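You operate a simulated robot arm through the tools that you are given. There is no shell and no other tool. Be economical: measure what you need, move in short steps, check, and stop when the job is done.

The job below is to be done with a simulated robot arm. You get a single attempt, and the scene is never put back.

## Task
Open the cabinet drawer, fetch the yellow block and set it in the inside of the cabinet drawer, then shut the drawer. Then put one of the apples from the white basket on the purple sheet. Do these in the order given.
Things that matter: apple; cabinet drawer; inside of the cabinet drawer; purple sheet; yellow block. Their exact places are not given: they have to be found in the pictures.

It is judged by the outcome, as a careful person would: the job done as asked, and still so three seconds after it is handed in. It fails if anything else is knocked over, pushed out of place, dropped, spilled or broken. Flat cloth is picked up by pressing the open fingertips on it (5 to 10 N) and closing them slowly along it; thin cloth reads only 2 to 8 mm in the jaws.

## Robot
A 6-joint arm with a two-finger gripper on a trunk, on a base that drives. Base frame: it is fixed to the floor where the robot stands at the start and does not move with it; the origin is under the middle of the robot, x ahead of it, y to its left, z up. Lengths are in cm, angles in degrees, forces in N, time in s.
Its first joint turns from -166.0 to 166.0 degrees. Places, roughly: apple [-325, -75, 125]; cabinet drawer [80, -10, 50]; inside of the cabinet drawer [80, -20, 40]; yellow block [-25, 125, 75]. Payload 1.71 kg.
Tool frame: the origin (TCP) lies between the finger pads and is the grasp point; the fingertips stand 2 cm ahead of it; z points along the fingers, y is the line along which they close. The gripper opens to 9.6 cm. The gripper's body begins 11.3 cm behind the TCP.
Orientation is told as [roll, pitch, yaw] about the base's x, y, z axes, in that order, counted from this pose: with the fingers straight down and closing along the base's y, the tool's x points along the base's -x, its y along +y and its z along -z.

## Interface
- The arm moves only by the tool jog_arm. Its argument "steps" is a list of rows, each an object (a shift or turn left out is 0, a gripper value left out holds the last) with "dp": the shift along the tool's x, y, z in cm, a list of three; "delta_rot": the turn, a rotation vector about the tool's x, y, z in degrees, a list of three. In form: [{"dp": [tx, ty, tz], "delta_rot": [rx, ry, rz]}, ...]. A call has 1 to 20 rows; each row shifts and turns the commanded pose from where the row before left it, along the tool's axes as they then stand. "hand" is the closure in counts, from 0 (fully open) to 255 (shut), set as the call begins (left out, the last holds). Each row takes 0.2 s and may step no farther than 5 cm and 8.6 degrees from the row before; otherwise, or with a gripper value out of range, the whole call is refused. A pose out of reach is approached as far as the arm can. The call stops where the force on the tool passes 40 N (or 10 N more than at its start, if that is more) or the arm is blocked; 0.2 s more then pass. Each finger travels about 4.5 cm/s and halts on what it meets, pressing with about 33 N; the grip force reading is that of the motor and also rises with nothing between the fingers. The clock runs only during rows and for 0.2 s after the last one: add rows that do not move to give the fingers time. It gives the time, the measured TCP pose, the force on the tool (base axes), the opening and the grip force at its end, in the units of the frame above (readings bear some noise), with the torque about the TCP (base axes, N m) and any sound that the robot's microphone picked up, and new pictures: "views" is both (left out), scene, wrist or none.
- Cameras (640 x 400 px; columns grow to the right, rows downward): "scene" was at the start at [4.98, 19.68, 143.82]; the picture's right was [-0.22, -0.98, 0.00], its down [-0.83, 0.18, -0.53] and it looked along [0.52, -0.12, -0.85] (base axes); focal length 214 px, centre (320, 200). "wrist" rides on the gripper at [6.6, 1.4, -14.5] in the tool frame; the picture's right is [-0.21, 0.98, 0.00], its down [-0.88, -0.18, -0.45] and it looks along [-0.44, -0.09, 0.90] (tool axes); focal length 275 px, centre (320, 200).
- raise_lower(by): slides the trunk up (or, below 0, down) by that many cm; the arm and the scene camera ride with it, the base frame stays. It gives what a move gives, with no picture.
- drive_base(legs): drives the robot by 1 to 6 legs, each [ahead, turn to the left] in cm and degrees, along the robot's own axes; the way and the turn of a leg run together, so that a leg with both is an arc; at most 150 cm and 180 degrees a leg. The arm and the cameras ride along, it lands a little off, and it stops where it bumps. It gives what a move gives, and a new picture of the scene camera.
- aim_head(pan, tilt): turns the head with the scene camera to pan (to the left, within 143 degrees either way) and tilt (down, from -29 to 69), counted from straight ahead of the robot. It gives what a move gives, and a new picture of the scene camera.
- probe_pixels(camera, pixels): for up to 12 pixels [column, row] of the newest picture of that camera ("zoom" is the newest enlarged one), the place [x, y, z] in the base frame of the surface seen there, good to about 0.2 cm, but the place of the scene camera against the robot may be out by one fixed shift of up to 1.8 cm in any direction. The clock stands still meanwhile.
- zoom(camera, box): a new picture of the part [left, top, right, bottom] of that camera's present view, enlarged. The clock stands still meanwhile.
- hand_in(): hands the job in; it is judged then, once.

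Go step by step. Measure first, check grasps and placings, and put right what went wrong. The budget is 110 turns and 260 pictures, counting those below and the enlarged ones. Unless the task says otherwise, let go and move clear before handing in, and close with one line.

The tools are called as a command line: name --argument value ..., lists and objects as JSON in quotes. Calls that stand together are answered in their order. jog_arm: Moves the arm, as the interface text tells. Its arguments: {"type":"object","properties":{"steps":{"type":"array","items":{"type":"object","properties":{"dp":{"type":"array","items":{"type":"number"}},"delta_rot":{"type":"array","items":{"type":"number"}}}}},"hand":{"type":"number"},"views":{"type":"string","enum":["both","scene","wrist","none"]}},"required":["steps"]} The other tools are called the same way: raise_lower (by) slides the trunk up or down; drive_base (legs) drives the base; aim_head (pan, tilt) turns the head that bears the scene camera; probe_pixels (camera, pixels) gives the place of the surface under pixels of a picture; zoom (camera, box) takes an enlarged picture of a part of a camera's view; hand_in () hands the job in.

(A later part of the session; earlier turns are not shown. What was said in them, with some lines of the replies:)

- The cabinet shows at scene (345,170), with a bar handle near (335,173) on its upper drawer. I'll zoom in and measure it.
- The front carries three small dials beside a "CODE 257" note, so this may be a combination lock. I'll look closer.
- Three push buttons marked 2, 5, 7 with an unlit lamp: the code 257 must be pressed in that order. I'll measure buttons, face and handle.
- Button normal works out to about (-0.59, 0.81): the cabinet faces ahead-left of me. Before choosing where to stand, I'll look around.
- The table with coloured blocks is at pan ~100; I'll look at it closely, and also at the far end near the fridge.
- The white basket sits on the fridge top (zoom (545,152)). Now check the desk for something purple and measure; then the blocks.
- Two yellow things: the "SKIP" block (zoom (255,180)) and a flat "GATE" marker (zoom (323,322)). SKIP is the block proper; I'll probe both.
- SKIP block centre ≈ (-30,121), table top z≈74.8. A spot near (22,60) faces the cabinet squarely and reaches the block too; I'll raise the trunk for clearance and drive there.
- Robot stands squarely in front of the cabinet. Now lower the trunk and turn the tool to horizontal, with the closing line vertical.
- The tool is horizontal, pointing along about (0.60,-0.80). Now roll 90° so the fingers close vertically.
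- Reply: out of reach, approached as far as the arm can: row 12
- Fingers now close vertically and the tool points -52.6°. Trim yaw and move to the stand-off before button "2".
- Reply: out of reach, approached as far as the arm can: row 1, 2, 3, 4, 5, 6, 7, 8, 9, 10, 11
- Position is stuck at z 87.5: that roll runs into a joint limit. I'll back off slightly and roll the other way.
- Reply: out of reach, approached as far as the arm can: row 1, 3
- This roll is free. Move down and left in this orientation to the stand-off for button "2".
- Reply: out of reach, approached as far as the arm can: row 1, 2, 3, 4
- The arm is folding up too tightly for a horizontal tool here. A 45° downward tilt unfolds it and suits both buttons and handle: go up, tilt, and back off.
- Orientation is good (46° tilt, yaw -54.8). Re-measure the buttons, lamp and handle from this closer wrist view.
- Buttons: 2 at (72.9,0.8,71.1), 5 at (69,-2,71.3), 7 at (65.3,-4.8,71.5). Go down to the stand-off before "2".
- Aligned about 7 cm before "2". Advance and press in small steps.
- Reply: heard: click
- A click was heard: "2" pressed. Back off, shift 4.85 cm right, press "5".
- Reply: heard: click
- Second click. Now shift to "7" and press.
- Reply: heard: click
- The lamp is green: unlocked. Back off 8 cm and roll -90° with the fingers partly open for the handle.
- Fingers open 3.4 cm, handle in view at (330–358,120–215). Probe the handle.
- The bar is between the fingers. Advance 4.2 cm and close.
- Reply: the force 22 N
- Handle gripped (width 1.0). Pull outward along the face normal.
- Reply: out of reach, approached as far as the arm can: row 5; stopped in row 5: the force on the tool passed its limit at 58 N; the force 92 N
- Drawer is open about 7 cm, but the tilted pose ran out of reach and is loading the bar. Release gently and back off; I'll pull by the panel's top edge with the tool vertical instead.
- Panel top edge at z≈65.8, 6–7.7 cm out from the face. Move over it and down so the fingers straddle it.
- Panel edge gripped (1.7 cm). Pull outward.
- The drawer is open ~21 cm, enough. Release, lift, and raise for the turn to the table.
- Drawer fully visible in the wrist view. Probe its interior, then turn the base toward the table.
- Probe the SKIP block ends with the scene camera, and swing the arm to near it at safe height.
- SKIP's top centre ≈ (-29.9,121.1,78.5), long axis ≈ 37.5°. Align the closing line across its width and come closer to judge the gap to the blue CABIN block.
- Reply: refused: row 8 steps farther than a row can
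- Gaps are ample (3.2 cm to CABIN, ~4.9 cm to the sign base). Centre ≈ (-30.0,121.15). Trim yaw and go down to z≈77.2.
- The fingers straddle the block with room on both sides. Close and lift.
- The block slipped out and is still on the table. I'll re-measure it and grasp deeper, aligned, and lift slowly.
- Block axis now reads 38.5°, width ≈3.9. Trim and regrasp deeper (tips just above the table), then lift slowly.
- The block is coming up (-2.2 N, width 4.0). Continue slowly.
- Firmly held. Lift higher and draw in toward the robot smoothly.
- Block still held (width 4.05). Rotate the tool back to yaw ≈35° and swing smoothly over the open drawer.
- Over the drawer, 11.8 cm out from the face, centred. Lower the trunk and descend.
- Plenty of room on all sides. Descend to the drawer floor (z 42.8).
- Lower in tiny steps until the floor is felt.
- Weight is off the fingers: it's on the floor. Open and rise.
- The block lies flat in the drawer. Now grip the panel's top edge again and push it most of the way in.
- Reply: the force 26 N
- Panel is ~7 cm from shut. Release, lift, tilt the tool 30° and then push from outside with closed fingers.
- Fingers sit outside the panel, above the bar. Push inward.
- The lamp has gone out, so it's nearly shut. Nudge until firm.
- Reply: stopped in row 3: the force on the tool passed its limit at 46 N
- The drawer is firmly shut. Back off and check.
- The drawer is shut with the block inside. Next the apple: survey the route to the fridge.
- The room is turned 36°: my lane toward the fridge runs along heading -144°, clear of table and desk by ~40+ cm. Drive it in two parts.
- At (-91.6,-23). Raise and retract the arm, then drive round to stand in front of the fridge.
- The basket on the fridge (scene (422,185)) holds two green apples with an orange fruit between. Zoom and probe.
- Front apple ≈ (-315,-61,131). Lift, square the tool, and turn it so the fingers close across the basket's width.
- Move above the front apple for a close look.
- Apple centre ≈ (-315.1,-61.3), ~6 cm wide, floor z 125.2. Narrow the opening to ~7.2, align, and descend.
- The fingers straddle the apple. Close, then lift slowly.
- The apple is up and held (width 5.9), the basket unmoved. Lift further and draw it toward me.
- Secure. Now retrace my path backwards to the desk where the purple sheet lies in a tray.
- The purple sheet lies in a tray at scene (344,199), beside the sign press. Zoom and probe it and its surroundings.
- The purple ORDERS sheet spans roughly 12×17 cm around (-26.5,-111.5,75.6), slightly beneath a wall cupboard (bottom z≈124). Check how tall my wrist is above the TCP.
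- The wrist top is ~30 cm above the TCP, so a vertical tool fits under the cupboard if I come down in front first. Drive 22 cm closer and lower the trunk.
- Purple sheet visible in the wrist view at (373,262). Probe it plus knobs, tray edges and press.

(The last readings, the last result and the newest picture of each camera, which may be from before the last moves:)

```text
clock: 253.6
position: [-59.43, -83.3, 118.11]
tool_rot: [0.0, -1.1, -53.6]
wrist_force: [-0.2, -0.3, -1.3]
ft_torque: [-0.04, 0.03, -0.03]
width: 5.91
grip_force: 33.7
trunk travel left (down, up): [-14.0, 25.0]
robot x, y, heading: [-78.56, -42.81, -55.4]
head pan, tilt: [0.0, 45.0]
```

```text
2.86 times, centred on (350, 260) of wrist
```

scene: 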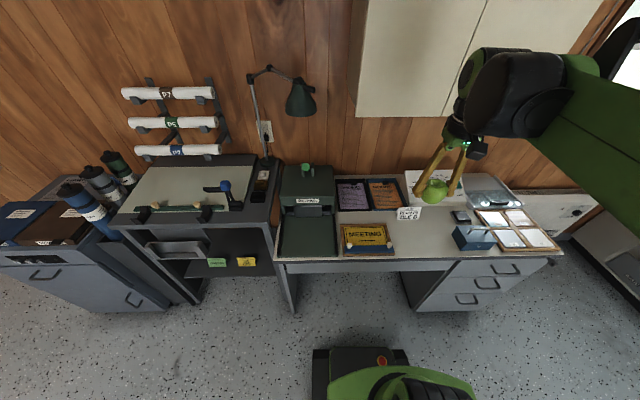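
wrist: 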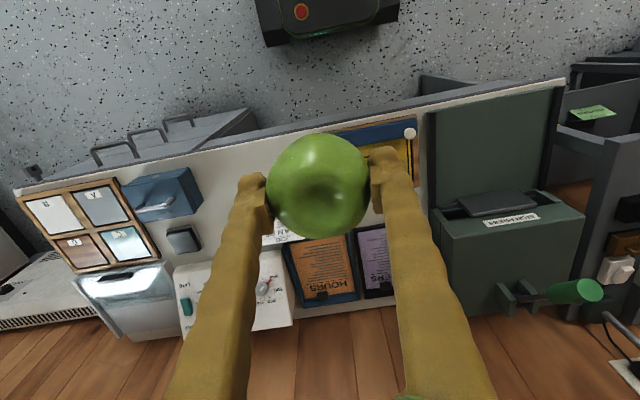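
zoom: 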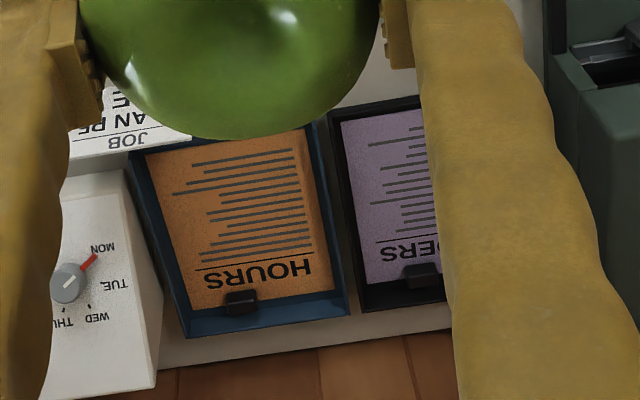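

Sheet at z≈75.5; target spot (-28.6,-109.7), toward its front half. Lower the trunk, come down in front of the desk, then slide in at apple-bottom z≈84.

raise_lower --by -14

jog_arm --steps '[{"dp": [0, 0, 0.8], "delta_rot": [0, 1.1, 0]}, {"dp": [0, 0, 1.6]}, {"dp": [0, 0, 2.4]}, {"dp": [0, 0, 2.4]}, {"dp": [0, 0, 2.4]}, {"dp": [0, 0, 2.4]}, {"dp": [0, 0, 2.4]}, {"dp": [0, 0, 1.6]}, {"dp": [0, 0, 0.6]}, {}]'

```text
clock: 255.2
position: [-60.03, -82.22, 104.62]
tool_rot: [-0.1, -1.6, -53.5]
wrist_force: [-0.4, 0.0, -0.4]
ft_torque: [0.0, 0.02, -0.03]
width: 5.91
grip_force: 32.8
trunk travel left (down, up): [0.0, 39.0]
robot x, y, heading: [-78.75, -42.84, -55.1]
head pan, tilt: [0.0, 45.0]
```

```text
clock: 257.4
position: [-59.7, -82.72, 87.68]
tool_rot: [0.1, -0.4, -53.5]
wrist_force: [0.7, -0.7, -1.8]
ft_torque: [-0.01, 0.01, 0.02]
width: 5.88
grip_force: 32.9
trunk travel left (down, up): [0.0, 39.0]
robot x, y, heading: [-78.91, -42.77, -55.3]
head pan, tilt: [0.0, 45.0]
```

scene: 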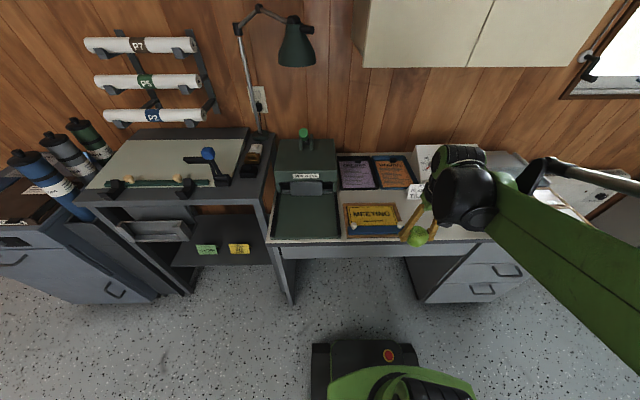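
wrist: 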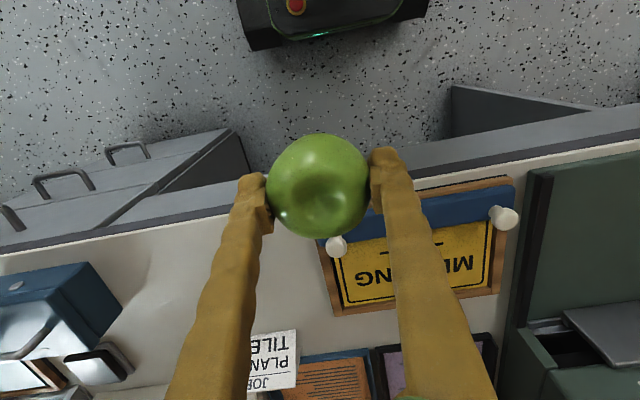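

jog_arm --steps '[{"dp": [-0.8, 0.2, 0]}, {"dp": [-1.6, 0.4, 0]}, {"dp": [-2.4, 0.6, 0]}, {"dp": [-2.6, 0.6, 0]}, {"dp": [-2.6, 0.6, 0]}, {"dp": [-2.6, 0.6, 0]}, {"dp": [-2.6, 0.6, 0]}, {"dp": [-2.6, 0.6, 0]}, {"dp": [-2.6, 0.6, 0]}, {"dp": [-2.6, 0.6, 0]}, {"dp": [-2.4, 0.6, 0]}, {"dp": [-1.6, 0.5, 0]}, {"dp": [-0.8, 0.3, 0]}, {}]'

```text
clock: 260.4
position: [-37.72, -101.14, 87.97]
tool_rot: [0.1, -0.2, -53.5]
wrist_force: [-0.1, -0.2, -1.9]
ft_torque: [0.0, 0.01, 0.01]
width: 5.88
grip_force: 32.7
trunk travel left (down, up): [0.0, 39.0]
robot x, y, heading: [-78.63, -43.04, -55.4]
head pan, tilt: [0.0, 45.0]
```

scene: 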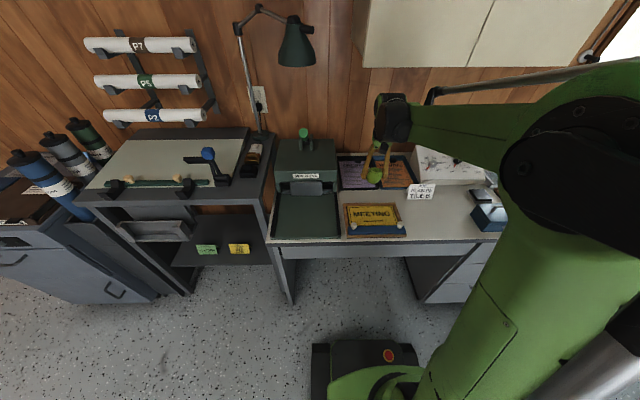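
wrist: 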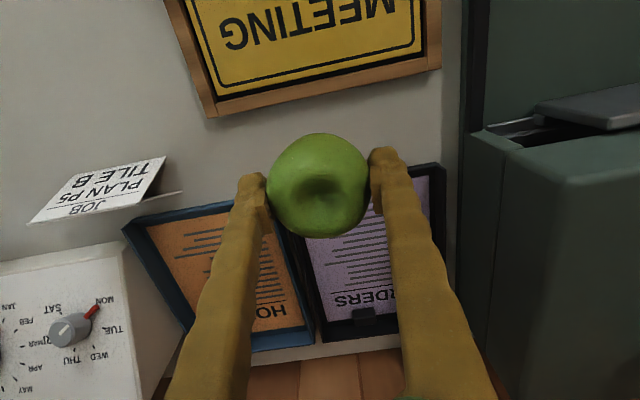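

probe_pixels --camera "wrist" --pixels '[[312, 250], [375, 235], [424, 182], [430, 240], [322, 312], [364, 318], [378, 300], [441, 200], [300, 245]]'

```text
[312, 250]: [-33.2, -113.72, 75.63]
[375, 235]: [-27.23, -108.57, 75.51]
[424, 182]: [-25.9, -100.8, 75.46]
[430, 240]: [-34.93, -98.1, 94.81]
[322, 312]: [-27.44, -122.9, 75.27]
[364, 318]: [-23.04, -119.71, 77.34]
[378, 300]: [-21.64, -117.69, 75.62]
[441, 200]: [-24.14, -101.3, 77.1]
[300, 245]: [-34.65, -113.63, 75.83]
```

Sheet bounds: u from -93.7 to -80, front n≈-66, clip at n≈-83. Move in to the centre-front spot, then lower.

jog_arm --steps '[{"dp": [-0.8, 0.2, 0]}, {"dp": [-1.8, 0.4, 0]}, {"dp": [-2.4, 0.5, 0]}, {"dp": [-2.6, 0.5, 0]}, {"dp": [-2.6, 0.5, 0]}, {"dp": [-1.8, 0.4, 0]}, {"dp": [-0.8, 0.2, 0]}, {}, {"dp": [0, 0, 1.5]}, {"dp": [0, 0, 2]}, {"dp": [0, 0, 1.5]}, {"dp": [0, 0, 1]}, {}]'

```text
clock: 263.2
position: [-27.91, -109.81, 82.14]
tool_rot: [0.0, -0.3, -53.5]
wrist_force: [-0.2, 0.5, -1.8]
ft_torque: [0.0, -0.03, 0.02]
width: 5.9
grip_force: 33.4
trunk travel left (down, up): [0.0, 39.0]
robot x, y, heading: [-78.65, -42.28, -54.9]
head pan, tilt: [0.0, 45.0]
```

scene: 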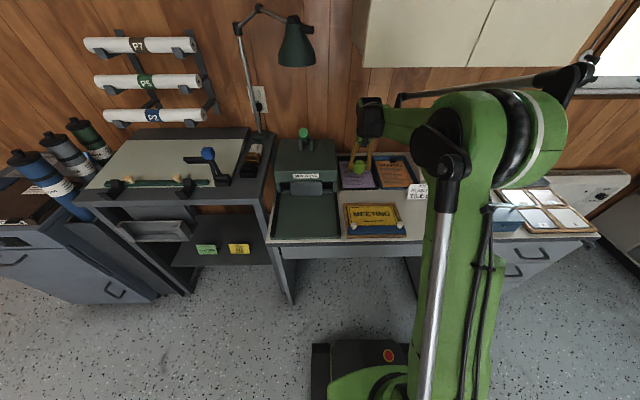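
wrist: 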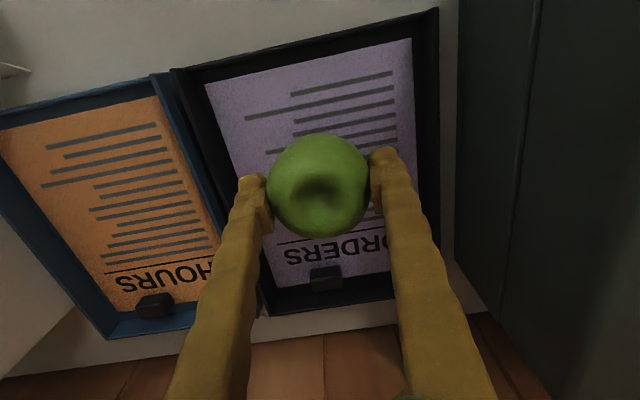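

jog_arm --steps '[{"dp": [1, 0, 0.8]}, {"dp": [0, 0, 0.8]}, {"dp": [0, 0, 0.6]}, {"dp": [0, 0, 0.3]}, {"dp": [0, 0, 0.2]}, {}]' --views "wrist"

```text
clock: 264.6
position: [-28.51, -108.98, 79.42]
tool_rot: [0.0, -0.3, -53.6]
wrist_force: [-1.0, 0.0, -2.3]
ft_torque: [-0.01, -0.01, -0.01]
width: 5.9
grip_force: 33.1
trunk travel left (down, up): [0.0, 39.0]
robot x, y, heading: [-78.68, -42.95, -55.1]
head pan, tilt: [0.0, 45.0]
```

wrist: 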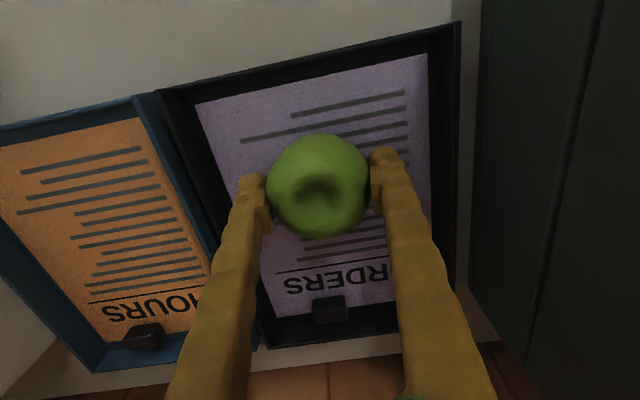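

jog_arm --steps '[{"dp": [0, 0, 0.2]}, {"dp": [0, 0, 0.2]}, {}]' --views "none"

```text
clock: 265.4
position: [-28.63, -109.09, 79.14]
tool_rot: [0.1, -0.5, -53.6]
wrist_force: [4.3, -8.5, 31.9]
ft_torque: [-0.16, -0.12, -0.04]
width: 5.88
grip_force: 33.5
trunk travel left (down, up): [0.0, 39.0]
robot x, y, heading: [-78.38, -43.19, -55.4]
head pan, tilt: [0.0, 45.0]
```

Firm contact; ease up a touch and open.

jog_arm --steps '[{"dp": [0, 0, -0.25]}, {}]' --views "none"

jog_arm --steps '[{}, {}, {}]' --hand 66 --views "wrist"

```text
clock: 266.1
position: [-28.48, -108.96, 79.18]
tool_rot: [0.0, -0.3, -53.4]
wrist_force: [-4.3, 2.0, 7.3]
ft_torque: [0.17, 0.21, 0.01]
width: 5.87
grip_force: 33.2
trunk travel left (down, up): [0.0, 39.0]
robot x, y, heading: [-78.7, -43.01, -55.4]
head pan, tilt: [0.0, 45.0]
```

```text
clock: 266.9
position: [-28.41, -108.99, 79.14]
tool_rot: [0.0, -0.2, -53.6]
wrist_force: [-1.1, 0.5, 0.1]
ft_torque: [0.0, -0.02, -0.01]
width: 7.12
grip_force: 0.0
trunk travel left (down, up): [0.0, 39.0]
robot x, y, heading: [-78.24, -42.69, -55.4]
head pan, tilt: [0.0, 45.0]
```

wrist: 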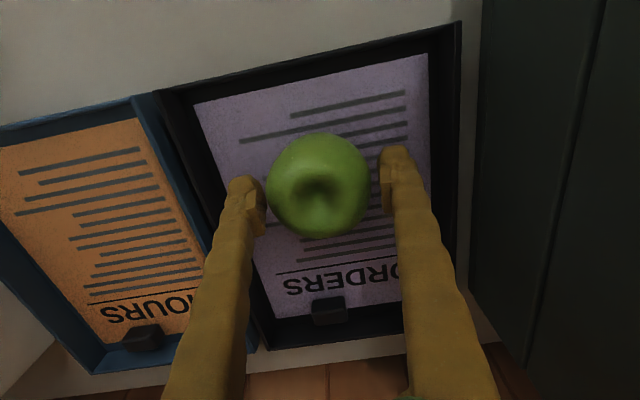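

The apple stands on the sheet. Rise to z≈87 (still under the cupboard), then back straight out.

jog_arm --steps '[{"dp": [0, 0, -1.5]}, {"dp": [0, 0, -2]}, {"dp": [0, 0, -2]}, {"dp": [0, 0, -2.3]}, {}, {"dp": [3, 0, 0]}, {"dp": [4, 0, 0]}, {"dp": [4, -0.5, 0]}, {"dp": [4, -0.5, 0]}, {"dp": [4, -1, 0]}, {"dp": [4, -1, 0]}, {"dp": [4, -1, 0]}, {"dp": [4, -1, 0]}, {"dp": [4, -1, -1]}, {"dp": [4, 0, -2]}, {}]'

zoom --camera "scene" --box '[260, 110, 440, 250]'

```text
clock: 270.2
position: [-56.31, -81.17, 89.56]
tool_rot: [0.0, -0.2, -53.4]
wrist_force: [0.5, -0.5, 0.2]
ft_torque: [0.02, 0.01, -0.03]
width: 7.09
grip_force: 0.1
trunk travel left (down, up): [0.0, 39.0]
robot x, y, heading: [-78.68, -42.75, -55.3]
head pan, tilt: [0.0, 45.0]
```

scene: 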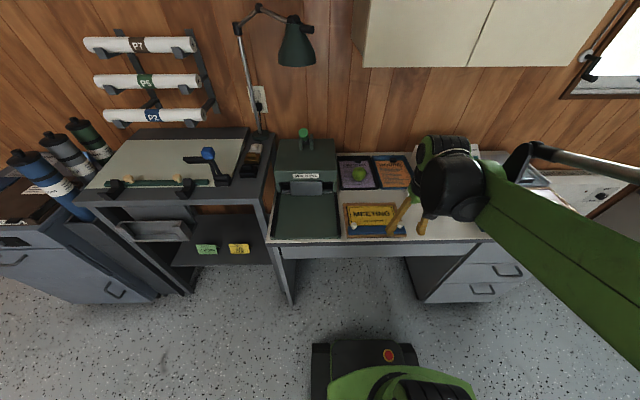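
wrist: 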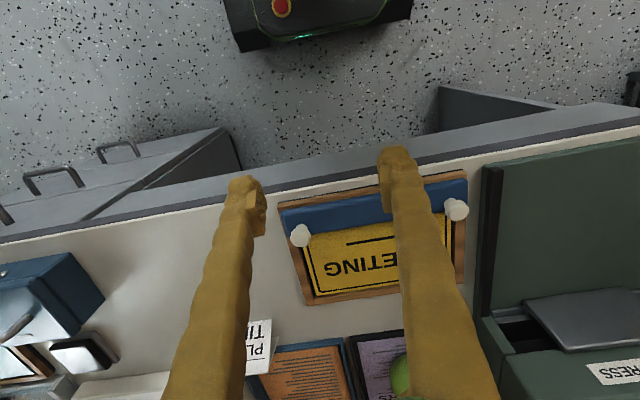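

```text
2.86 times, centred on (350, 180) of scene
```

zoom: 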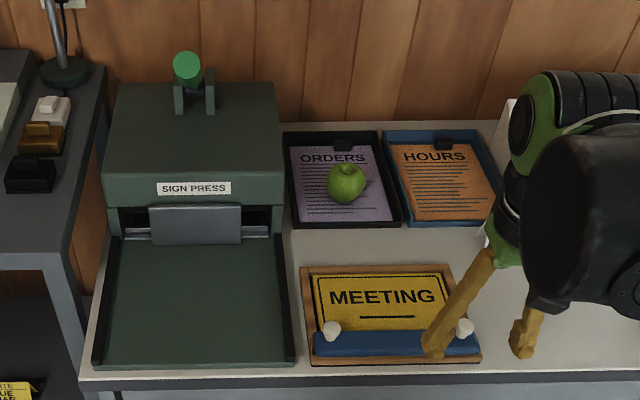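

The apple sits upright on the purple sheet, the drawer is shut with the block inside, and the gripper is empty and clear. Handing in.

hand_in

```text
The job is handed in.
```

The yellow block is shut inside the cabinet drawer, and one green apple from the white basket sits on the purple sheet. The block slipped out of the fingers on the first lift attempt but stayed on the table, and the second grasp held.
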